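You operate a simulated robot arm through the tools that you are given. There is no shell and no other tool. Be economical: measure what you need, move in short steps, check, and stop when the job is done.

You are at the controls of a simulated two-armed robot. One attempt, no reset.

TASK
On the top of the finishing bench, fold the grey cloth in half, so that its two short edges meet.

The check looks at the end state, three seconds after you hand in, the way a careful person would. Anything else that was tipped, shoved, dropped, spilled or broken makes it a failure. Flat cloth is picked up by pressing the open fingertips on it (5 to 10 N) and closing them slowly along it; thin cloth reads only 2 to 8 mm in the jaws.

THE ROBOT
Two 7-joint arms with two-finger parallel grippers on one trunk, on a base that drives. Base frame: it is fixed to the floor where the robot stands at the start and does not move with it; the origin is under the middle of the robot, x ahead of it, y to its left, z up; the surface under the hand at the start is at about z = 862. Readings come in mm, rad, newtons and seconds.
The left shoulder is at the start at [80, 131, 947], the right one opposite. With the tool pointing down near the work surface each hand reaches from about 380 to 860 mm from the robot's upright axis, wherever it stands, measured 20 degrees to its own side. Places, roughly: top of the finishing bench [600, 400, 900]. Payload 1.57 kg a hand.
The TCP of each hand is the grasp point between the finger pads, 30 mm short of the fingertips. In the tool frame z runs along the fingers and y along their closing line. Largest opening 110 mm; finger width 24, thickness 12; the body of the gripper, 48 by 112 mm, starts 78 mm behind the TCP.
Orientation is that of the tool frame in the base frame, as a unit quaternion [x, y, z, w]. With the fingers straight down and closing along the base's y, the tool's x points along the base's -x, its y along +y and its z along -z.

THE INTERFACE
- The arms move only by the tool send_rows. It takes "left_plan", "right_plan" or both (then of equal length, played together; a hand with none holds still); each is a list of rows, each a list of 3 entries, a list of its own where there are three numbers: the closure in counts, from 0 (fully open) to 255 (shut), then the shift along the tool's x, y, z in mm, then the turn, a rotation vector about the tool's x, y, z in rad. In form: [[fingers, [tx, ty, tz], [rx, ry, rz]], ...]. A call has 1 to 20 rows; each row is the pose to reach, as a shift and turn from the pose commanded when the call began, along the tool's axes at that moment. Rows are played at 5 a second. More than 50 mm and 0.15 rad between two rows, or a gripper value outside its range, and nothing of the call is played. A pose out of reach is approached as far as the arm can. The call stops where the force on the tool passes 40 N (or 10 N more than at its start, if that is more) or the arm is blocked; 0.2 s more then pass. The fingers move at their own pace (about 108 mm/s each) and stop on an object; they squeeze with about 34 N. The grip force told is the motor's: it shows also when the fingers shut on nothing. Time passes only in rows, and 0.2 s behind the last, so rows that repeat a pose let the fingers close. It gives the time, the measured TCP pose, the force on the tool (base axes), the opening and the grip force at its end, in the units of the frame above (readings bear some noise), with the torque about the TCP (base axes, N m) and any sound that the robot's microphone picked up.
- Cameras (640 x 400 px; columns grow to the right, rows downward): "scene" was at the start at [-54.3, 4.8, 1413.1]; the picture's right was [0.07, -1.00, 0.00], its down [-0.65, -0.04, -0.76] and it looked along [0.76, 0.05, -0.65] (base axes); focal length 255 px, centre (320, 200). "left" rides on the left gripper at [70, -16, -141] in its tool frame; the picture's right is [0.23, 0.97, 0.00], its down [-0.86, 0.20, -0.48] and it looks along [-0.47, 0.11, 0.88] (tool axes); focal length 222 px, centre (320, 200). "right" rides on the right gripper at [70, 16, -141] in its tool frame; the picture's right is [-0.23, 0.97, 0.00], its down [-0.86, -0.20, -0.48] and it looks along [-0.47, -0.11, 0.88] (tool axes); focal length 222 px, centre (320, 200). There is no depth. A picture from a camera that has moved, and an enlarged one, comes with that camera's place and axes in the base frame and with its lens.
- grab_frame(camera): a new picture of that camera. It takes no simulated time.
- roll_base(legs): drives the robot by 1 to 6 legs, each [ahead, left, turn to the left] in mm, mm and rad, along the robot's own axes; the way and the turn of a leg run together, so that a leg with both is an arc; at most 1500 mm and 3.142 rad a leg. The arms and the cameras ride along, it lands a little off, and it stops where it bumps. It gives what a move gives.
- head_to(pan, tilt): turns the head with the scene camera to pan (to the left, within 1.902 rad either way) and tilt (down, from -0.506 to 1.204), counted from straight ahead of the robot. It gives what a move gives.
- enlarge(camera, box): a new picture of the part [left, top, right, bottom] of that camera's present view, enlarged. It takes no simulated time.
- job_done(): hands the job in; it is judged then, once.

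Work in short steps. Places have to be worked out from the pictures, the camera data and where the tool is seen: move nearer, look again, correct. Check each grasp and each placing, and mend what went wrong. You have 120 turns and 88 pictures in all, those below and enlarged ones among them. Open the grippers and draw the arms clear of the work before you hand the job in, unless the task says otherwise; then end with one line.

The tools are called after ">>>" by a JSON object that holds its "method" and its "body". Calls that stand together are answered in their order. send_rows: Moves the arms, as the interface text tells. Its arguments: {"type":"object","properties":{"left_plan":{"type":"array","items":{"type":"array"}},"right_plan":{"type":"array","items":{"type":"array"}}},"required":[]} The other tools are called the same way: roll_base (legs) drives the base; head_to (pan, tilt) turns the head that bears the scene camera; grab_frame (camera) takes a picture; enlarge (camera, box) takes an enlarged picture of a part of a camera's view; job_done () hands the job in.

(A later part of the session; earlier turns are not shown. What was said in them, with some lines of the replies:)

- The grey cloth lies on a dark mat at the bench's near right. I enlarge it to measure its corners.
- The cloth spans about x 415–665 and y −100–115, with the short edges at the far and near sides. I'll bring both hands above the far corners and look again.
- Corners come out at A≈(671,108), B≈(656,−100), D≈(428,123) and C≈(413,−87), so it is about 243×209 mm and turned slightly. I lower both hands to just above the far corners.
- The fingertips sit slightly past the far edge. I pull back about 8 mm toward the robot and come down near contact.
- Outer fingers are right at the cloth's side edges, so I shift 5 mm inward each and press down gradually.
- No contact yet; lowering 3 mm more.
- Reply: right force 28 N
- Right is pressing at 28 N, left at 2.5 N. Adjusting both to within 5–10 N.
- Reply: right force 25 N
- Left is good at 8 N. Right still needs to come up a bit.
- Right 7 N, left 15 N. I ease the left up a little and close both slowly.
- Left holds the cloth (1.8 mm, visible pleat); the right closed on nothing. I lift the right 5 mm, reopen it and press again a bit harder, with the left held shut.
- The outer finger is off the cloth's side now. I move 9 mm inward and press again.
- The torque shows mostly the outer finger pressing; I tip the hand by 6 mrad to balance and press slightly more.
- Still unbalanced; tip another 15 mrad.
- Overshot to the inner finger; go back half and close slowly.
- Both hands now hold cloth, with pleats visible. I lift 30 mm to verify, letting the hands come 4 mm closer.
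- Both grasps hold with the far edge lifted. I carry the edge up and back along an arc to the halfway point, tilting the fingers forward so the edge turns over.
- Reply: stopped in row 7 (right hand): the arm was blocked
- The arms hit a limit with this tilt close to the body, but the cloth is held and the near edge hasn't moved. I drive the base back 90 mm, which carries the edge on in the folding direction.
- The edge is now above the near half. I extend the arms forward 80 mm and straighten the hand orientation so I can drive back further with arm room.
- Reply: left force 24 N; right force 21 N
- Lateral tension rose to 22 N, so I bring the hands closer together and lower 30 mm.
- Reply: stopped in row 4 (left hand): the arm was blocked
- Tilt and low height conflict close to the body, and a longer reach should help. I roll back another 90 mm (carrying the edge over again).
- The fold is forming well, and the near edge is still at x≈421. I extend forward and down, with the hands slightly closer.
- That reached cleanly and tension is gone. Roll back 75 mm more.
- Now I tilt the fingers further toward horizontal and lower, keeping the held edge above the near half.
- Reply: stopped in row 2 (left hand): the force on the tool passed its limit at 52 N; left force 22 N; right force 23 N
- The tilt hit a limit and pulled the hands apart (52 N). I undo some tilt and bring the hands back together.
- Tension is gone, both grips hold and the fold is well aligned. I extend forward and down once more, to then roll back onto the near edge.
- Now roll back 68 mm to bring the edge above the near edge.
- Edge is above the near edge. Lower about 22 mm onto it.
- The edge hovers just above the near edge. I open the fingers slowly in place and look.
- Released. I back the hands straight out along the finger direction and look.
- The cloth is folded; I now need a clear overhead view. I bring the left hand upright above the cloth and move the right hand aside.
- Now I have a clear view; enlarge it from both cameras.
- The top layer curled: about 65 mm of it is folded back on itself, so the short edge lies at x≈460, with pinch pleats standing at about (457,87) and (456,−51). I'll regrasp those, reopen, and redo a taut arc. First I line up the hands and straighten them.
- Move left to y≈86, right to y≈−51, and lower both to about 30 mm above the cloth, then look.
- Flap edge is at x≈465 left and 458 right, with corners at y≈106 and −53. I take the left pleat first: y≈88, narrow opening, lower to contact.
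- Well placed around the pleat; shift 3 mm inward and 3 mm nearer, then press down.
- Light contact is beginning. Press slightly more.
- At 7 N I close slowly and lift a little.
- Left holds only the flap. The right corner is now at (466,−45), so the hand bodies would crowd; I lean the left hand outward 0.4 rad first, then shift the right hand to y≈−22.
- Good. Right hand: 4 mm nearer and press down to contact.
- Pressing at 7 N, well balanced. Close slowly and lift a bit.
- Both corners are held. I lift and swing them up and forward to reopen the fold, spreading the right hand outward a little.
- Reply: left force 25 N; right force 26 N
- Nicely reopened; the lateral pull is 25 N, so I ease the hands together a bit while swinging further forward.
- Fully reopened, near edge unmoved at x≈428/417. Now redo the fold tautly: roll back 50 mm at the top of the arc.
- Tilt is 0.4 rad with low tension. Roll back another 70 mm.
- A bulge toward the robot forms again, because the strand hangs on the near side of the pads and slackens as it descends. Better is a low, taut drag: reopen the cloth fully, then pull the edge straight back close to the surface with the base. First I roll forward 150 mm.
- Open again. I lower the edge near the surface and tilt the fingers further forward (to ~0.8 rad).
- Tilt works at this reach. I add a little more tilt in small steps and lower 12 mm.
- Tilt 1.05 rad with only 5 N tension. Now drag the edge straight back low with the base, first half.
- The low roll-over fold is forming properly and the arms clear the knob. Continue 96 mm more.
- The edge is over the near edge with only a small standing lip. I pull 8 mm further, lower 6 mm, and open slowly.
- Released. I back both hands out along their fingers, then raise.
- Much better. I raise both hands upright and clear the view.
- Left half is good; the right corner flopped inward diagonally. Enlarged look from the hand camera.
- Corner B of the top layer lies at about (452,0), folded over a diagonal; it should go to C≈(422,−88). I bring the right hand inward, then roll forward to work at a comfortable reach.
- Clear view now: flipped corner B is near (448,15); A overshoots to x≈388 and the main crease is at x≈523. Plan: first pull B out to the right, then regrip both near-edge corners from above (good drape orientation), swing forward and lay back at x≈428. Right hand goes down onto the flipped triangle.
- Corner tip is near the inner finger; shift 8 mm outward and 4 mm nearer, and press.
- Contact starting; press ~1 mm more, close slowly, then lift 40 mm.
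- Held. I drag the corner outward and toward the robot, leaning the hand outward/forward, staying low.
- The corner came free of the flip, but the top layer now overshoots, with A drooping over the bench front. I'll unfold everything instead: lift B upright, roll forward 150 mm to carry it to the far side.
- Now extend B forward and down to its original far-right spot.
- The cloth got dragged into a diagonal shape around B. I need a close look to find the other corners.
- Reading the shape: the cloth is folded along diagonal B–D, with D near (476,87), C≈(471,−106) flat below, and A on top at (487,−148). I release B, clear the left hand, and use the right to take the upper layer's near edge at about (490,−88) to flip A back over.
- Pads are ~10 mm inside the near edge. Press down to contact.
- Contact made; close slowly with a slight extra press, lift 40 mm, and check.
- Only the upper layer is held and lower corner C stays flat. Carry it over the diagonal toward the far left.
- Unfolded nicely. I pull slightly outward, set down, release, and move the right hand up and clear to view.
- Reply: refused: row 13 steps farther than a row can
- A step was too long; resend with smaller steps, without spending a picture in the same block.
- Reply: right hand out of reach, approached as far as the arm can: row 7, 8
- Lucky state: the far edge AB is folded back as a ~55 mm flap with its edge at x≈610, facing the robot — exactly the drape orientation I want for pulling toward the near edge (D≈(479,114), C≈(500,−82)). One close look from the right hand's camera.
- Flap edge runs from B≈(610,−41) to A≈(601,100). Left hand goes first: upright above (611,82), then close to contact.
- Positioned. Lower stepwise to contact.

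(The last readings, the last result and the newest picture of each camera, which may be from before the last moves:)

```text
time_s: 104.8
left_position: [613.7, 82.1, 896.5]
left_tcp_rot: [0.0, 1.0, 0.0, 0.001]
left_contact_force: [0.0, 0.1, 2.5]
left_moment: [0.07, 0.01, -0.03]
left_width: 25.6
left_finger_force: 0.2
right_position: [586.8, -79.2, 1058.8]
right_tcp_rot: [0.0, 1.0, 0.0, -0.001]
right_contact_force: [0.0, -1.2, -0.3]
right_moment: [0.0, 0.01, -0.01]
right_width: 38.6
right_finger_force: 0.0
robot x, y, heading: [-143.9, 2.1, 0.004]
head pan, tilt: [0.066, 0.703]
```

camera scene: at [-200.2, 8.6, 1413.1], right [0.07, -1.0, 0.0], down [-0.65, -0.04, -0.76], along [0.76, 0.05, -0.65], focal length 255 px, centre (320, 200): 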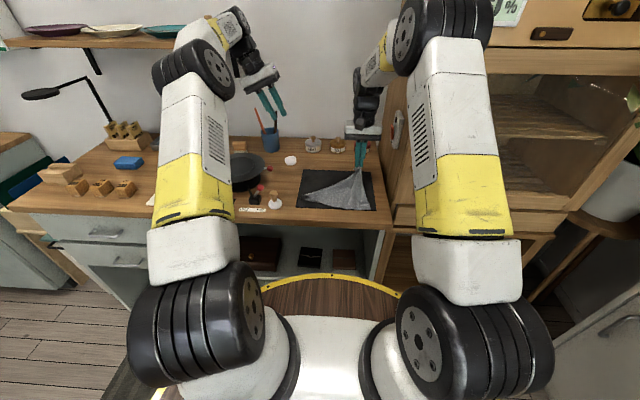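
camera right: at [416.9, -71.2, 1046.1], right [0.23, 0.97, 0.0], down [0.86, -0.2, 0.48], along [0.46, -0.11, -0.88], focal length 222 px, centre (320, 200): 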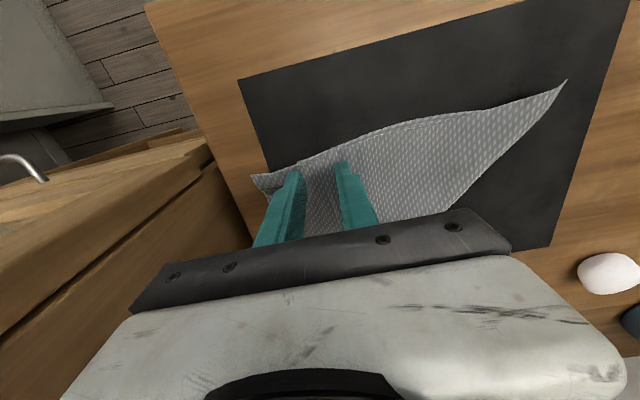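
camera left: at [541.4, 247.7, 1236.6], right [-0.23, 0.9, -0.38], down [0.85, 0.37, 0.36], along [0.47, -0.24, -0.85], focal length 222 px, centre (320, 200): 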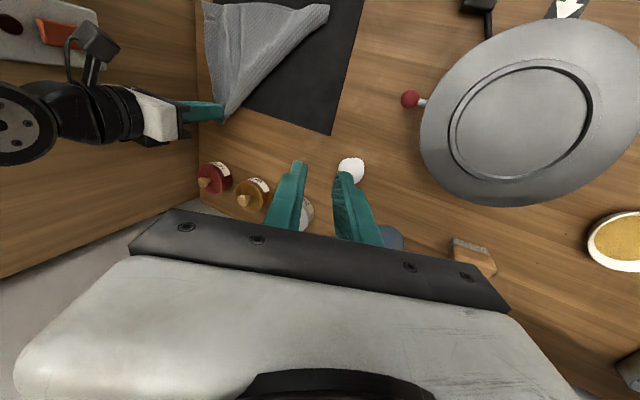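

>>> {"method": "send_rows", "body": {"left_plan": [[195, [0, 0, 1], [0, 0, 0]], [195, [0, 0, 1.5], [0, 0, 0]], [195, [0, 0, 1.5], [0, 0, 0]]]}}

```text
time_s: 105.6
left_position: [612.9, 82.1, 895.0]
left_tcp_rot: [0.0, 1.0, 0.0, 0.001]
left_contact_force: [-4.5, 0.4, 12.7]
left_moment: [0.31, 0.22, 0.08]
left_width: 26.8
left_finger_force: 0.6
right_position: [587.2, -79.8, 1059.4]
right_tcp_rot: [0.0, 1.0, -0.002, 0.0]
right_contact_force: [0.2, 0.1, 0.8]
right_moment: [-0.01, 0.0, -0.03]
right_width: 38.6
right_finger_force: 0.0
robot x, y, heading: [-146.7, -1.2, 0.002]
head pan, tilt: [0.066, 0.703]
```

Outer finger carries the load; tip 20 mrad to balance, then close slowly and lift.

>>> {"method": "send_rows", "body": {"left_plan": [[195, [0, 0, 0], [-0.02, 0, 0]], [195, [0, 0, 0], [-0.02, 0, 0]], [200, [0, 0, 0], [-0.02, 0, 0]], [206, [0, 0, 0], [-0.02, 0, 0]], [212, [0, 0, 0], [-0.02, 0, 0]], [218, [0, 0, 0], [-0.02, 0, 0]], [224, [0, 0, 0], [-0.02, 0, 0]], [230, [0, 0, 0], [-0.02, 0, 0]], [236, [0, 0, 0], [-0.02, 0, 0]], [242, [0, 0, 0], [-0.02, 0, 0]], [248, [0, 0, 0], [-0.02, 0, 0]], [255, [0, 0, 0], [-0.02, 0, 0]], [255, [0, 0, 0], [-0.02, 0, 0]], [255, [0, 0, -6], [-0.02, 0, 0]], [255, [0, 0, -14], [0, 0, 0]], [255, [0, 0, -20], [0.1, 0, 0]], [255, [0, 0, -20], [0.2, 0, 0]], [255, [0, 0, -20], [0.3, 0, 0]], [255, [0, 0, -20], [0.4, 0, 0]], [255, [0, 0, -20], [0.4, 0, 0]]]}}

```text
time_s: 109.8
left_position: [614.4, 82.6, 914.9]
left_tcp_rot: [0.0, 0.98, -0.2, 0.001]
left_contact_force: [-0.1, 0.6, -0.1]
left_moment: [0.03, 0.02, 0.01]
left_width: 1.9
left_finger_force: 23.3
right_position: [588.2, -78.0, 1058.5]
right_tcp_rot: [0.001, 1.0, -0.001, -0.002]
right_contact_force: [0.9, -0.3, 0.0]
right_moment: [-0.02, -0.02, 0.01]
right_width: 38.9
right_finger_force: 0.1
robot x, y, heading: [-144.5, 0.2, 0.006]
head pan, tilt: [0.066, 0.703]
```

Left holds (1.9 mm). Now the right hand comes down over the B end.

>>> {"method": "send_rows", "body": {"right_plan": [[165, [-10, 20, 20], [0, 0, 0]], [180, [-20, 42, 45], [0, 0, 0]], [195, [-29, 64, 75], [0, 0, 0]], [195, [-29, 64, 110], [0, 0, 0]], [195, [-29, 64, 140], [0, 0, 0]], [195, [-29, 64, 153], [0, 0, 0]], [195, [-29, 64, 153], [0, 0, 0]]]}}

>>> {"method": "enlarge", "body": {"camera": "right", "box": [200, 80, 440, 230]}}

```text
time_s: 111.4
left_position: [614.1, 82.5, 915.2]
left_tcp_rot: [-0.001, 0.98, -0.199, 0.0]
left_contact_force: [-0.1, 0.1, -0.1]
left_moment: [0.02, 0.02, -0.01]
left_width: 1.8
left_finger_force: 23.2
right_position: [614.2, -16.3, 903.9]
right_tcp_rot: [0.001, 1.0, -0.001, -0.001]
right_contact_force: [-0.2, -0.6, 0.5]
right_moment: [-0.02, 0.0, -0.04]
right_width: 25.5
right_finger_force: 0.3
robot x, y, heading: [-149.7, 1.3, 0.003]
head pan, tilt: [0.066, 0.703]
```

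```text
2.67 times, centred on (320, 155) of right
camera zoom: at [544.2, 0.1, 1046.1], right [0.23, 0.97, 0.0], down [0.86, -0.2, 0.48], along [0.46, -0.11, -0.88], focal length 592 px, centre (320, 320)
```

zoom: 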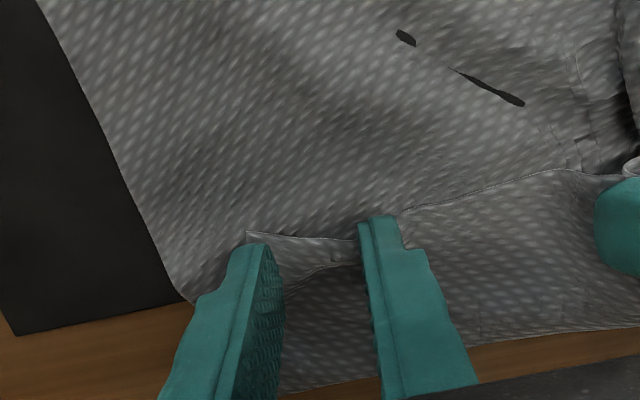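

Well placed: both fingers on the flap at its edge. Press down.

>>> {"method": "send_rows", "body": {"right_plan": [[195, [0, 2, 3], [0, 0, 0]], [195, [0, 2, 6], [0, 0, 0]], [195, [0, 2, 8], [0, 0, 0]], [195, [0, 2, 9], [0, 0, 0]], [195, [0, 2, 9], [0, 0, 0]]]}}

```text
time_s: 112.6
left_position: [613.3, 81.5, 914.7]
left_tcp_rot: [-0.001, 0.98, -0.198, 0.001]
left_contact_force: [-0.2, 0.5, 0.6]
left_moment: [-0.03, 0.01, 0.02]
left_width: 1.8
left_finger_force: 23.1
right_position: [615.6, -13.8, 895.0]
right_tcp_rot: [0.001, 1.0, 0.0, -0.002]
right_contact_force: [-1.4, 0.2, 1.0]
right_moment: [0.05, 0.04, -0.01]
right_width: 25.9
right_finger_force: 0.1
robot x, y, heading: [-147.9, 6.0, 0.001]
head pan, tilt: [0.066, 0.703]
```

>>> {"method": "send_rows", "body": {"right_plan": [[195, [0, 0, 0.8], [0, 0, 0]], [195, [0, 0, 1.5], [0, 0, 0]], [195, [0, 0, 1.5], [0, 0, 0]]]}}

```text
time_s: 113.4
left_position: [613.9, 81.2, 915.9]
left_tcp_rot: [-0.001, 0.98, -0.198, 0.0]
left_contact_force: [0.1, 0.1, 0.6]
left_moment: [0.06, 0.04, -0.01]
left_width: 1.5
left_finger_force: 23.2
right_position: [613.6, -13.2, 893.7]
right_tcp_rot: [0.0, 1.0, 0.0, 0.0]
right_contact_force: [-1.3, -0.5, 13.5]
right_moment: [-0.01, 0.04, 0.01]
right_width: 25.8
right_finger_force: 0.0
robot x, y, heading: [-146.1, 2.4, 0.004]
head pan, tilt: [0.066, 0.703]
```

Balanced at 13 N; ease 0.2 mm, close slowly and lift to the left hand's height.

>>> {"method": "send_rows", "body": {"right_plan": [[195, [0, 0, -0.2], [0, 0, 0]], [200, [0, 0, -0.2], [0, 0, 0]], [206, [0, 0, -0.2], [0, 0, 0]], [212, [0, 0, -0.2], [0, 0, 0]], [218, [0, 0, -0.2], [0, 0, 0]], [224, [0, 0, -0.2], [0, 0, 0]], [230, [0, 0, -0.2], [0, 0, 0]], [236, [0, 0, -0.2], [0, 0, 0]], [242, [0, 0, -0.2], [0, 0, 0]], [248, [0, 0, -0.2], [0, 0, 0]], [255, [0, 0, -0.2], [0, 0, 0]], [255, [0, 0, -0.2], [0, 0, 0]], [255, [0, 0, -0.2], [0, 0, 0]], [255, [0, 0, -8], [0, 0, 0]], [255, [0, 0, -16], [0, 0, 0]], [255, [0, 0, -22], [0, 0, 0]], [255, [0, 0, -22], [0, 0, 0]]]}}

```text
time_s: 117.0
left_position: [613.0, 82.3, 915.4]
left_tcp_rot: [0.0, 0.98, -0.199, 0.0]
left_contact_force: [-0.7, 1.0, -0.4]
left_moment: [0.0, -0.02, 0.0]
left_width: 1.7
left_finger_force: 23.7
right_position: [615.2, -14.0, 915.2]
right_tcp_rot: [0.0, 1.0, -0.001, -0.001]
right_contact_force: [0.4, 0.7, -0.4]
right_moment: [0.0, 0.0, 0.04]
right_width: 2.0
right_finger_force: 23.5
robot x, y, heading: [-147.0, 0.2, -0.002]
head pan, tilt: [0.066, 0.703]
```

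Both grips hold. Lift the edge ~70 mm while spreading the hands to straighten it.

>>> {"method": "send_rows", "body": {"left_plan": [[255, [-2, -5, -17], [0, 0, 0]], [255, [-3, -10, -34], [0, 0, 0]], [255, [-4, -15, -51], [0, 0, 0]], [255, [-5, -20, -67.5], [0, 0, 0]], [255, [-5, -20, -67.5], [0, 0, 0]]], "right_plan": [[255, [-2, -6, -17], [0, 0, 0]], [255, [-3, -12, -35], [0, 0, 0]], [255, [-4, -18, -52], [0, 0, 0]], [255, [-5, -24, -70], [0, 0, 0]], [255, [-5, -24, -70], [0, 0, 0]]]}}

```text
time_s: 118.2
left_position: [618.3, 85.3, 986.1]
left_tcp_rot: [0.001, 0.979, -0.203, 0.0]
left_contact_force: [-0.2, -35.7, -1.3]
left_moment: [-0.97, 0.03, -0.17]
left_width: 1.8
left_finger_force: 23.9
right_position: [618.4, -31.0, 985.6]
right_tcp_rot: [-0.002, 1.0, 0.004, -0.002]
right_contact_force: [0.6, 34.6, 1.7]
right_moment: [1.09, -0.02, 0.06]
right_width: 2.2
right_finger_force: 23.5
robot x, y, heading: [-144.0, 3.7, 0.001]
head pan, tilt: [0.066, 0.703]
```

Tension is 35 N, so the pinches are closer together than I thought (left grip is more inset). I relax the left by 8 mm and carry the edge back along the arc onto the near edge.

>>> {"method": "send_rows", "body": {"left_plan": [[255, [0, -7.4, 3.1], [0, 0, 0]], [255, [32, -11, 4.7], [0, 0, 0]], [255, [66, -11.6, 13.6], [0, 0, 0]], [255, [95, -8.6, 30.8], [0, 0, 0]], [255, [118, -3.4, 53.5], [0, 0, 0]], [255, [128, 4.3, 74.2], [0, 0, 0]], [255, [128, 4.3, 74.2], [0, 0, 0]]], "right_plan": [[255, [0, 0, 0], [0, 0, 0]], [255, [28, -3, 0], [0, 0, 0]], [255, [58, -7, 8], [0, 0, 0]], [255, [83, -11, 25], [0, 0, 0]], [255, [102, -15, 48], [0, 0, 0]], [255, [110, -18, 72], [0, 0, 0]], [255, [110, -18, 72], [0, 0, 0]]]}}

>>> {"method": "enlarge", "body": {"camera": "scene", "box": [250, 140, 390, 220]}}

```text
time_s: 119.8
left_position: [493.1, 63.5, 916.8]
left_tcp_rot: [0.001, 0.98, -0.201, 0.001]
left_contact_force: [5.2, -33.3, -0.8]
left_moment: [-0.94, -0.13, -0.08]
left_width: 1.9
left_finger_force: 23.5
right_position: [507.0, -52.2, 915.7]
right_tcp_rot: [0.0, 1.0, 0.003, -0.002]
right_contact_force: [-4.4, 32.8, 1.4]
right_moment: [1.06, 0.13, 0.13]
right_width: 2.2
right_finger_force: 23.9
robot x, y, heading: [-143.9, 1.8, 0.001]
head pan, tilt: [0.066, 0.703]
```

```text
4.57 times, centred on (320, 180) of scene
camera zoom: at [-200.2, 8.6, 1413.1], right [0.07, -1.0, 0.0], down [-0.65, -0.04, -0.76], along [0.76, 0.05, -0.65], focal length 1164 px, centre (320, 291)
```

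zoom: 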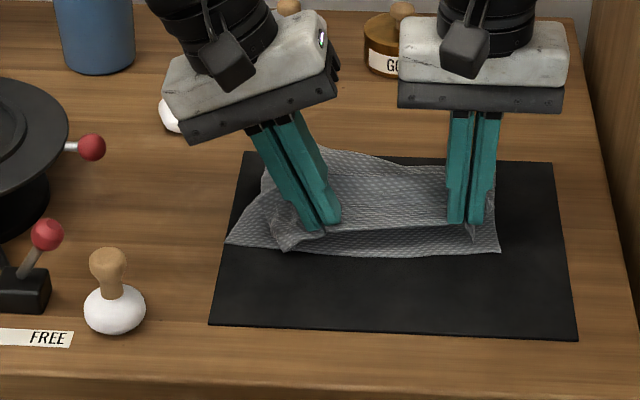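

Excellent: the edge hangs just above the near edge in the right orientation. Relax, nudge the right 8 mm nearer, lower, open, and lift straight up (right first free, left narrow because of its lean).

>>> {"method": "send_rows", "body": {"left_plan": [[255, [0, -2, 3], [0, 0, 0]], [255, [0, -3, 8], [0, 0, 0]], [255, [0, -2, 12.5], [0, 0, 0]], [255, [0, -2, 12.5], [0, 0, 0]], [245, [0, -2, 12.5], [0, 0, 0]], [232, [0, -2, 12.5], [0, 0, 0]], [218, [0, -2, 12.5], [0, 0, 0]], [208, [0, -2, 12.5], [0, 0, 0]], [208, [0, -2, 12.5], [0, 0, 0]], [208, [0, -3, 7], [0, 0, 0]], [208, [0, -8, -6], [0, 0, 0]], [208, [0, -20, -35], [0, 0, 0]], [208, [0, -20, -65], [0, 0, 0]], [208, [0, -10, -95], [0, 0, 0]]], "right_plan": [[255, [3, 0, 4], [0, 0, 0]], [255, [6, 0, 10], [0, 0, 0]], [255, [8, 0, 15], [0, 0, 0]], [255, [8, 0, 15], [0, 0, 0]], [245, [8, 0, 15], [0, 0, 0]], [232, [8, 0, 15], [0, 0, 0]], [215, [8, 0, 15], [0, 0, 0]], [195, [8, 0, 15], [0, 0, 0]], [195, [8, 0, 15], [0, 0, 0]], [195, [8, 0, 8], [0, 0, 0]], [195, [8, 0, -10], [0, 0, 0]], [195, [8, 0, -40], [0, 0, 0]], [195, [8, 0, -75], [0, 0, 0]], [195, [8, 0, -110], [0, 0, 0]]]}}

>>> {"method": "enlarge", "body": {"camera": "scene", "box": [270, 150, 380, 215]}}

```text
time_s: 122.8
left_position: [492.1, 91.2, 1005.6]
left_tcp_rot: [-0.001, 0.98, -0.198, 0.0]
left_contact_force: [0.6, -0.3, 0.4]
left_moment: [0.01, 0.03, 0.0]
left_width: 20.1
left_finger_force: 0.1
right_position: [501.9, -56.3, 1024.1]
right_tcp_rot: [-0.001, 1.0, -0.001, -0.002]
right_contact_force: [-0.3, 0.6, 0.5]
right_moment: [0.02, 0.07, -0.01]
right_width: 25.9
right_finger_force: 0.1
robot x, y, heading: [-144.9, 3.3, 0.007]
head pan, tilt: [0.066, 0.703]
```

```text
5.82 times, centred on (325, 182) of scene
camera zoom: at [-199.8, 8.5, 1413.1], right [0.07, -1.0, 0.0], down [-0.65, -0.04, -0.76], along [0.76, 0.05, -0.65], focal length 1481 px, centre (291, 302)
```

zoom: 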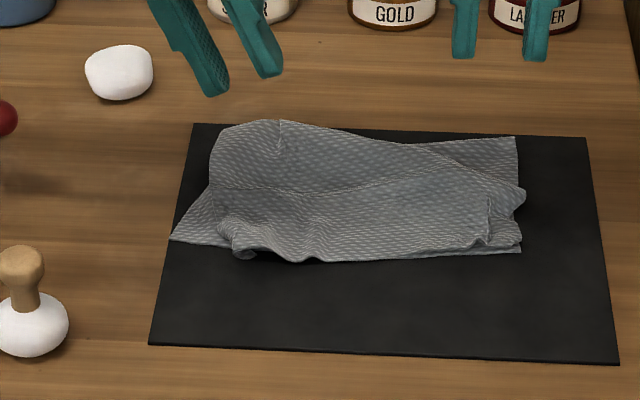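

Very good: the right corner meets C; only the left corner A is bunched ~40 mm inward of D. I move the right hand clear and bring the left upright over A's end to pull it out.

>>> {"method": "send_rows", "body": {"left_plan": [[195, [3, 5, 15], [-0.1, 0, 0]], [195, [6, 10, 35], [-0.2, 0, 0]], [195, [10, 14, 60], [-0.3, 0, 0]], [195, [10, 18, 80], [-0.4, 0, 0]], [195, [10, 21.5, 97], [-0.4, 0, 0]], [195, [10, 21.5, 97], [-0.4, 0, 0]]], "right_plan": [[195, [20, 0, -30], [0, 0, 0]], [195, [45, -10, -60], [0, 0, 0]], [195, [70, -20, -80], [0, 0, 0]], [195, [100, -25, -90], [0, 0, 0]], [195, [120, -30, -90], [0, 0, 0]], [195, [120, -30, -90], [0, 0, 0]]]}}

```text
time_s: 124.2
left_position: [480.1, 75.5, 908.4]
left_tcp_rot: [-0.002, 1.0, -0.001, 0.001]
left_contact_force: [-0.5, 0.0, 0.4]
left_moment: [0.01, 0.01, 0.03]
left_width: 25.9
left_finger_force: 0.1
right_position: [381.3, -84.1, 1114.6]
right_tcp_rot: [0.0, 1.0, -0.001, -0.001]
right_contact_force: [-0.1, -0.6, -1.1]
right_moment: [-0.01, 0.01, 0.01]
right_width: 26.0
right_finger_force: 0.1
robot x, y, heading: [-145.1, 1.4, 0.002]
head pan, tilt: [0.066, 0.703]
```

>>> {"method": "send_rows", "body": {"left_plan": [[195, [-3, -7, 3], [0, 0, 0]], [195, [-3, -7, 7], [0, 0, 0]], [195, [-3, -7, 10], [0, 0, 0]], [195, [-3, -7, 12], [0, 0, 0]], [195, [-3, -7, 12], [0, 0, 0]]]}}

```text
time_s: 125.4
left_position: [482.9, 67.7, 897.5]
left_tcp_rot: [-0.001, 1.0, 0.0, 0.0]
left_contact_force: [-0.4, 0.0, 0.5]
left_moment: [0.02, 0.0, 0.01]
left_width: 25.9
left_finger_force: 0.1
right_position: [381.4, -84.8, 1114.1]
right_tcp_rot: [0.001, 1.0, 0.0, -0.002]
right_contact_force: [0.5, 0.0, 1.2]
right_moment: [-0.01, -0.03, -0.02]
right_width: 26.2
right_finger_force: 0.1
robot x, y, heading: [-148.6, 3.2, -0.002]
head pan, tilt: [0.066, 0.703]
```

Just above the cloth; press 2.5 mm more.

>>> {"method": "send_rows", "body": {"left_plan": [[195, [0, 0, 1.5], [0, 0, 0]], [195, [0, 0, 2.5], [0, 0, 0]], [195, [0, 0, 2.5], [0, 0, 0]]]}}

```text
time_s: 126.2
left_position: [483.4, 68.5, 894.6]
left_tcp_rot: [-0.001, 1.0, 0.0, 0.003]
left_contact_force: [-7.6, 2.9, 24.4]
left_moment: [0.33, 0.1, 0.08]
left_width: 26.6
left_finger_force: 0.2
right_position: [382.0, -84.2, 1114.7]
right_tcp_rot: [0.0, 1.0, 0.0, 0.0]
right_contact_force: [-0.1, -0.5, -0.8]
right_moment: [0.0, 0.0, 0.01]
right_width: 26.1
right_finger_force: 0.1
robot x, y, heading: [-146.1, 4.0, 0.0]
head pan, tilt: [0.066, 0.703]
```

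Too hard; ease 1 mm, then close slowly and lift 10 mm.

>>> {"method": "send_rows", "body": {"left_plan": [[195, [0, 0, -1], [0, 0, 0]], [195, [0, 0, -1], [-0.008, 0, 0]], [200, [0, 0, -1], [-0.008, 0, 0]], [206, [0, 0, -1], [-0.008, 0, 0]], [212, [0, 0, -1], [-0.008, 0, 0]], [218, [0, 0, -1], [-0.008, 0, 0]], [224, [0, 0, -1], [-0.008, 0, 0]], [230, [0, 0, -1], [-0.008, 0, 0]], [236, [0, 0, -1], [-0.008, 0, 0]], [242, [0, 0, -1], [-0.008, 0, 0]], [248, [0, 0, -1], [-0.008, 0, 0]], [255, [0, 0, -1], [-0.008, 0, 0]], [255, [0, 0, -1], [-0.008, 0, 0]], [255, [0, 0, -1], [-0.008, 0, 0]], [255, [0, 0, -6], [0, 0, 0]], [255, [0, 0, -11], [0, 0, 0]], [255, [0, 0, -11], [0, 0, 0]]]}}

```text
time_s: 129.8
left_position: [484.3, 67.6, 905.2]
left_tcp_rot: [-0.001, 1.0, 0.0, 0.001]
left_contact_force: [0.2, -0.6, 0.6]
left_moment: [0.02, -0.03, 0.03]
left_width: 2.0
left_finger_force: 24.0
right_position: [380.6, -85.6, 1114.2]
right_tcp_rot: [0.0, 1.0, -0.001, -0.001]
right_contact_force: [-0.2, -0.4, -0.1]
right_moment: [0.0, 0.01, 0.01]
right_width: 25.8
right_finger_force: 0.1
robot x, y, heading: [-142.4, 2.3, 0.002]
head pan, tilt: [0.066, 0.703]
```

Single-layer grip (2.0 mm). Pull it outward (+y) 30 mm and watch the tension.

>>> {"method": "send_rows", "body": {"left_plan": [[255, [0, 5, -8], [0, 0, 0]], [255, [-2, 12, -10], [0, 0, 0]], [255, [-3, 19, -10], [0, 0, 0]], [255, [-4, 25, -8], [0, 0, 0]], [255, [-5, 30, -5], [0, 0, 0]], [255, [-5, 30, -5], [0, 0, 0]]]}}

```text
time_s: 131.2
left_position: [488.6, 98.8, 907.6]
left_tcp_rot: [-0.001, 1.0, -0.001, 0.0]
left_contact_force: [-0.2, 0.2, 0.8]
left_moment: [0.01, -0.03, 0.01]
left_width: 1.8
left_finger_force: 23.2
right_position: [381.3, -84.9, 1114.0]
right_tcp_rot: [0.0, 1.0, -0.001, -0.002]
right_contact_force: [0.5, 0.2, 0.3]
right_moment: [0.01, 0.0, -0.02]
right_width: 25.4
right_finger_force: 0.0
robot x, y, heading: [-148.6, 1.4, 0.002]
head pan, tilt: [0.066, 0.703]
```

No excess tension, and A should now be near D. Nudge 7 mm forward, lower, release, lift straight up and clear.

>>> {"method": "send_rows", "body": {"left_plan": [[255, [-4, 0, 3], [0, 0, 0]], [255, [-7, 0, 7], [0, 0, 0]], [255, [-7, 0, 7], [0, 0, 0]], [245, [-7, 0, 7], [0, 0, 0]], [230, [-7, 0, 7], [0, 0, 0]], [215, [-7, 0, 7], [0, 0, 0]], [195, [-7, 0, 7], [0, 0, 0]], [185, [-7, 0, 7], [0, 0, 0]], [185, [-7, 0, 0], [0, 0, 0]], [185, [-7, 0, -12], [0, 0, 0]], [185, [-7, 0, -40], [0, 0, 0]], [185, [-7, 0, -80], [0, 0, 0]], [185, [-7, 0, -120], [0, 0, 0]], [185, [-7, 0, -160], [0, 0, 0]], [185, [-7, 20, -190], [0, 0, 0]], [185, [-7, 50, -200], [0, 0, 0]]]}}

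>>> {"method": "enlarge", "body": {"camera": "scene", "box": [270, 150, 380, 215]}}

```text
time_s: 134.6
left_position: [495.7, 146.1, 1109.3]
left_tcp_rot: [-0.001, 1.0, 0.0, 0.001]
left_contact_force: [-0.1, -0.9, -0.1]
left_moment: [0.04, -0.01, -0.01]
left_width: 30.2
left_finger_force: 0.0
right_position: [381.2, -84.5, 1113.6]
right_tcp_rot: [0.001, 1.0, 0.0, -0.001]
right_contact_force: [1.1, -0.2, 0.1]
right_moment: [0.01, 0.04, 0.0]
right_width: 26.1
right_finger_force: 0.1
robot x, y, heading: [-144.7, 3.5, 0.002]
head pan, tilt: [0.066, 0.703]
```

```text
5.82 times, centred on (325, 182) of scene
camera zoom: at [-200.2, 8.3, 1413.1], right [0.07, -1.0, 0.0], down [-0.65, -0.04, -0.76], along [0.76, 0.05, -0.65], focal length 1481 px, centre (291, 302)
```

zoom: 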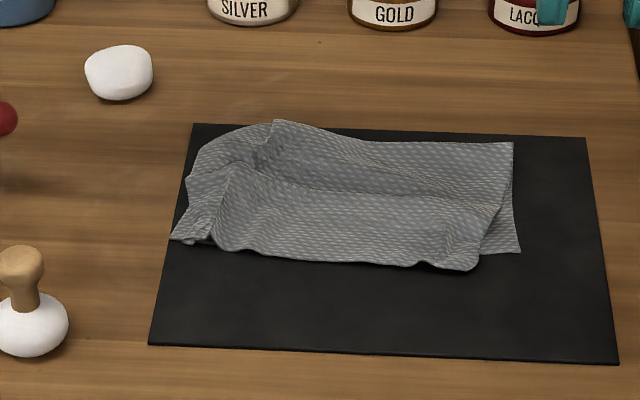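

Left corner now meets D, but the pull slid the right corner B to about (473,−56), 34 mm off C (495,−82). No pictures remain, so by touch: left closed fingertips will pin the cloth near A while the right pulls B out. Position both first.

>>> {"method": "send_rows", "body": {"left_plan": [[210, [-2, -15, 20], [0, 0, 0]], [255, [-5, -30, 55], [0, 0, 0]], [255, [-8, -45, 90], [0, 0, 0]], [255, [-9, -51, 125], [0, 0, 0]], [255, [-9, -51, 160], [0, 0, 0]], [255, [-9, -51, 190], [0, 0, 0]], [255, [-9, -51, 203], [0, 0, 0]], [255, [-9, -51, 203], [0, 0, 0]]], "right_plan": [[195, [-20, 10, 10], [0, 0, 0]], [195, [-45, 22, 30], [0, 0, 0]], [195, [-70, 35, 60], [0, 0, 0]], [195, [-92, 48, 95], [0, 0, 0]], [195, [-103, 53, 135], [0, 0, 0]], [195, [-103, 53, 170], [0, 0, 0]], [195, [-103, 53, 200], [0, 0, 0]], [195, [-103, 53, 207], [0, 0, 0]]]}}

```text
time_s: 136.4
left_position: [506.6, 96.1, 907.1]
left_tcp_rot: [-0.001, 1.0, 0.0, 0.0]
left_contact_force: [-0.1, -0.4, 0.1]
left_moment: [0.03, 0.0, 0.01]
left_width: 0.0
left_finger_force: 21.3
right_position: [486.2, -32.1, 905.5]
right_tcp_rot: [0.001, 1.0, -0.001, -0.002]
right_contact_force: [-0.6, 0.4, -0.3]
right_moment: [-0.02, -0.01, 0.01]
right_width: 25.8
right_finger_force: 0.0
robot x, y, heading: [-145.5, 5.6, -0.003]
head pan, tilt: [0.066, 0.703]
```

Creep down: left to pin, right toward contact.

>>> {"method": "send_rows", "body": {"left_plan": [[255, [0, 0, 4], [0, 0, 0]], [255, [0, 0, 8], [0, 0, 0]], [255, [0, 0, 10.5], [0, 0, 0]], [255, [0, 0, 11.5], [0, 0, 0]], [255, [0, 0, 11.5], [0, 0, 0]]], "right_plan": [[195, [0, 0, 4], [0, 0, 0]], [195, [0, 0, 7], [0, 0, 0]], [195, [0, 0, 9], [0, 0, 0]], [195, [0, 0, 10], [0, 0, 0]], [195, [0, 0, 10], [0, 0, 0]]]}}

```text
time_s: 137.6
left_position: [504.6, 95.2, 894.9]
left_tcp_rot: [-0.001, 1.0, 0.0, 0.001]
left_contact_force: [-0.4, 0.9, 1.2]
left_moment: [0.07, 0.06, 0.01]
left_width: 0.0
left_finger_force: 21.4
right_position: [484.8, -31.4, 896.9]
right_tcp_rot: [0.0, 1.0, -0.001, -0.003]
right_contact_force: [-0.2, -0.7, -0.4]
right_moment: [0.0, 0.02, 0.02]
right_width: 25.5
right_finger_force: 0.1
robot x, y, heading: [-146.9, 2.9, -0.001]
head pan, tilt: [0.066, 0.703]
```

>>> {"method": "send_rows", "body": {"left_plan": [[255, [0, 0, 0.6], [0, 0, 0]], [255, [0, 0, 1], [0, 0, 0]], [255, [0, 0, 1], [0, 0, 0]]], "right_plan": [[195, [0, 0, 1], [0, 0, 0]], [195, [0, 0, 1.6], [0, 0, 0]], [195, [0, 0, 1.6], [0, 0, 0]]]}}

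```text
time_s: 138.4
left_position: [505.3, 96.7, 894.0]
left_tcp_rot: [-0.001, 1.0, 0.0, 0.001]
left_contact_force: [-0.7, -0.1, 4.1]
left_moment: [-0.01, 0.05, -0.02]
left_width: 0.0
left_finger_force: 21.7
right_position: [484.6, -33.1, 896.3]
right_tcp_rot: [0.0, 1.0, -0.001, -0.001]
right_contact_force: [-1.1, -0.6, 3.4]
right_moment: [-0.03, -0.01, -0.05]
right_width: 26.1
right_finger_force: 0.0
robot x, y, heading: [-149.0, 4.3, 0.002]
head pan, tilt: [0.066, 0.703]
```

Left 4 N, right 3.4 N. A bit more on each, then the right closes slowly and lifts slightly.

>>> {"method": "send_rows", "body": {"left_plan": [[255, [0, 0, 0.4], [0, 0, 0]], [255, [0, 0, 0.4], [0, 0, 0]], [255, [0, 0, 0.4], [0, 0, 0]], [255, [0, 0, 0.4], [0, 0, 0]], [255, [0, 0, 0.4], [0, 0, 0]], [255, [0, 0, 0.4], [0, 0, 0]], [255, [0, 0, 0.4], [0, 0, 0]], [255, [0, 0, 0.4], [0, 0, 0]], [255, [0, 0, 0.4], [0, 0, 0]], [255, [0, 0, 0.4], [0, 0, 0]], [255, [0, 0, 0.4], [0, 0, 0]], [255, [0, 0, 0.4], [0, 0, 0]], [255, [0, 0, 0.4], [0, 0, 0]], [255, [0, 0, 0.4], [0, 0, 0]], [255, [0, 0, 0.4], [0, 0, 0]]], "right_plan": [[195, [0, 0, 0.4], [0, 0, 0]], [200, [0, 0, 0.4], [0, 0, 0]], [206, [0, 0, 0.4], [0, 0, 0]], [212, [0, 0, 0.4], [0, 0, 0]], [218, [0, 0, 0.4], [0, 0, 0]], [224, [0, 0, 0.4], [0, 0, 0]], [230, [0, 0, 0.4], [0, 0, 0]], [236, [0, 0, 0.4], [0, 0, 0]], [242, [0, 0, 0.4], [0, 0, 0]], [248, [0, 0, 0.4], [0, 0, 0]], [255, [0, 0, 0.4], [0, 0, 0]], [255, [0, 0, 0.4], [0, 0, 0]], [255, [0, 0, 0.4], [0, 0, 0]], [255, [0, 0, -4], [0, 0, 0]], [255, [0, 0, -8], [0, 0, 0]]]}}

```text
time_s: 141.6
left_position: [505.6, 96.4, 894.8]
left_tcp_rot: [0.0, 1.0, 0.0, 0.001]
left_contact_force: [-3.5, -4.6, 19.7]
left_moment: [-0.16, 0.25, 0.09]
left_width: 0.0
left_finger_force: 21.6
right_position: [484.9, -32.5, 902.4]
right_tcp_rot: [0.0, 1.0, 0.0, -0.002]
right_contact_force: [-0.4, -0.1, 0.1]
right_moment: [-0.01, 0.0, -0.01]
right_width: 1.8
right_finger_force: 23.0
robot x, y, heading: [-147.3, 2.4, 0.003]
head pan, tilt: [0.066, 0.703]
```

Right holds a single layer (1.8 mm), left pins at 20 N. Pull B outward and forward, part way first.

>>> {"method": "send_rows", "body": {"right_plan": [[255, [-4, -5, -2], [0, 0, 0]], [255, [-8, -10, -2], [0, 0, 0]], [255, [-12, -15, -1], [0, 0, 0]], [255, [-12, -15, -1], [0, 0, 0]]]}}

```text
time_s: 142.6
left_position: [504.9, 94.8, 895.7]
left_tcp_rot: [-0.001, 1.0, 0.0, 0.001]
left_contact_force: [-2.8, -10.1, 21.2]
left_moment: [-0.25, 0.24, 0.13]
left_width: 0.0
left_finger_force: 20.9
right_position: [497.2, -44.9, 903.9]
right_tcp_rot: [-0.002, 1.0, 0.0, -0.002]
right_contact_force: [-0.2, 15.8, -1.0]
right_moment: [0.49, -0.04, -0.08]
right_width: 1.9
right_finger_force: 23.4
robot x, y, heading: [-141.7, 2.4, -0.0]
head pan, tilt: [0.066, 0.703]
```

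Taut at 16 N, so the edge is straight between A and B. Nudge 4 mm forward, lower, release the right, lift it straight up, then lift the left.

>>> {"method": "send_rows", "body": {"left_plan": [[255, [0, 0, 0], [0, 0, 0]], [255, [0, 0, 0], [0, 0, 0]], [255, [0, 0, 0], [0, 0, 0]], [255, [0, 0, 0], [0, 0, 0]], [255, [0, 0, 0], [0, 0, 0]], [255, [0, 0, 0], [0, 0, 0]], [255, [0, 0, 0], [0, 0, 0]], [255, [0, 0, 0], [0, 0, 0]], [255, [0, 0, 0], [0, 0, 0]], [255, [0, 0, 0], [0, 0, 0]], [255, [0, 0, -2], [0, 0, 0]], [255, [0, 0, -10], [0, 0, 0]], [255, [0, 0, -35], [0, 0, 0]], [255, [0, 0, -75], [0, 0, 0]], [255, [0, 0, -115], [0, 0, 0]], [255, [0, 0, -150], [0, 0, 0]]], "right_plan": [[255, [-4, 0, 3], [0, 0, 0]], [255, [-4, 0, 6], [0, 0, 0]], [245, [-4, 0, 6], [0, 0, 0]], [232, [-4, 0, 6], [0, 0, 0]], [215, [-4, 0, 6], [0, 0, 0]], [200, [-4, 0, 6], [0, 0, 0]], [185, [-4, 0, 6], [0, 0, 0]], [185, [-4, 0, 0], [0, 0, 0]], [185, [-4, 0, -12], [0, 0, 0]], [185, [-4, 0, -40], [0, 0, 0]], [185, [-4, 0, -80], [0, 0, 0]], [185, [-4, 0, -120], [0, 0, 0]], [185, [-4, 0, -150], [0, 0, 0]], [185, [10, 0, -180], [0, 0, 0]], [185, [40, 0, -190], [0, 0, 0]], [185, [70, 0, -190], [0, 0, 0]]]}}

>>> {"method": "enlarge", "body": {"camera": "scene", "box": [270, 150, 380, 215]}}

```text
time_s: 146.0
left_position: [506.3, 97.8, 1044.5]
left_tcp_rot: [0.0, 1.0, 0.0, 0.0]
left_contact_force: [0.1, 0.4, -0.6]
left_moment: [0.0, 0.04, 0.02]
left_width: 0.0
left_finger_force: 20.8
right_position: [425.8, -45.7, 1095.5]
right_tcp_rot: [0.0, 1.0, 0.0, -0.002]
right_contact_force: [-0.2, 0.3, 0.0]
right_moment: [0.02, 0.02, -0.03]
right_width: 30.1
right_finger_force: 0.1
robot x, y, heading: [-143.7, 5.0, 0.002]
head pan, tilt: [0.066, 0.703]
```

```text
refused: no pictures are left
```

No pictures remain; the release was clean with no unusual forces. I open the left gripper, raise both hands and back the robot away from the bench.

>>> {"method": "send_rows", "body": {"left_plan": [[200, [10, 5, -20], [0, 0, 0]], [100, [30, 15, -40], [0, 0, 0]], [0, [60, 25, -55], [0, 0, 0]], [0, [80, 30, -60], [0, 0, 0]], [0, [80, 30, -60], [0, 0, 0]]], "right_plan": [[150, [5, -5, 0], [0, 0, 0]], [80, [15, -15, 0], [0, 0, 0]], [0, [20, -20, 0], [0, 0, 0]], [0, [20, -25, 0], [0, 0, 0]], [0, [20, -25, 0], [0, 0, 0]]]}}

>>> {"method": "roll_base", "body": {"legs": [[-150, 0, 0]]}}

```text
time_s: 147.2
left_position: [424.0, 124.7, 1104.8]
left_tcp_rot: [-0.001, 1.0, 0.001, 0.001]
left_contact_force: [0.3, 0.7, -0.4]
left_moment: [0.02, -0.02, 0.0]
left_width: 109.9
left_finger_force: 0.1
right_position: [406.5, -72.2, 1095.5]
right_tcp_rot: [0.0, 1.0, 0.0, -0.001]
right_contact_force: [-0.9, 0.5, 0.7]
right_moment: [-0.02, -0.01, 0.01]
right_width: 110.0
right_finger_force: 0.0
robot x, y, heading: [-144.3, 3.0, 0.001]
head pan, tilt: [0.066, 0.703]
```

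```text
time_s: 148.6
left_position: [274.8, 126.2, 1104.3]
left_tcp_rot: [-0.003, 1.0, 0.0, 0.001]
left_contact_force: [0.6, 0.3, 0.4]
left_moment: [0.0, 0.02, 0.02]
left_width: 110.0
left_finger_force: 0.0
right_position: [256.4, -70.9, 1094.9]
right_tcp_rot: [-0.002, 1.0, -0.001, -0.002]
right_contact_force: [-0.2, 0.8, -0.4]
right_moment: [-0.05, 0.02, 0.0]
right_width: 110.2
right_finger_force: 0.0
robot x, y, heading: [-296.3, 3.1, 0.002]
head pan, tilt: [0.066, 0.703]
```

The hands are open and clear of the work, so I hand in.

>>> {"method": "job_done", "body": {}}

```text
The job is handed in.
```

I handed in the grey cloth folded in half on the finishing bench, but I couldn't check the last correction by eye because I had run out of pictures. In the last picture the left corners met and the right corner was about 34 mm off; I then pulled it out toward its match by touch, and some pleats remain near where I gripped. Nothing else on the bench looked disturbed in the last pictures.
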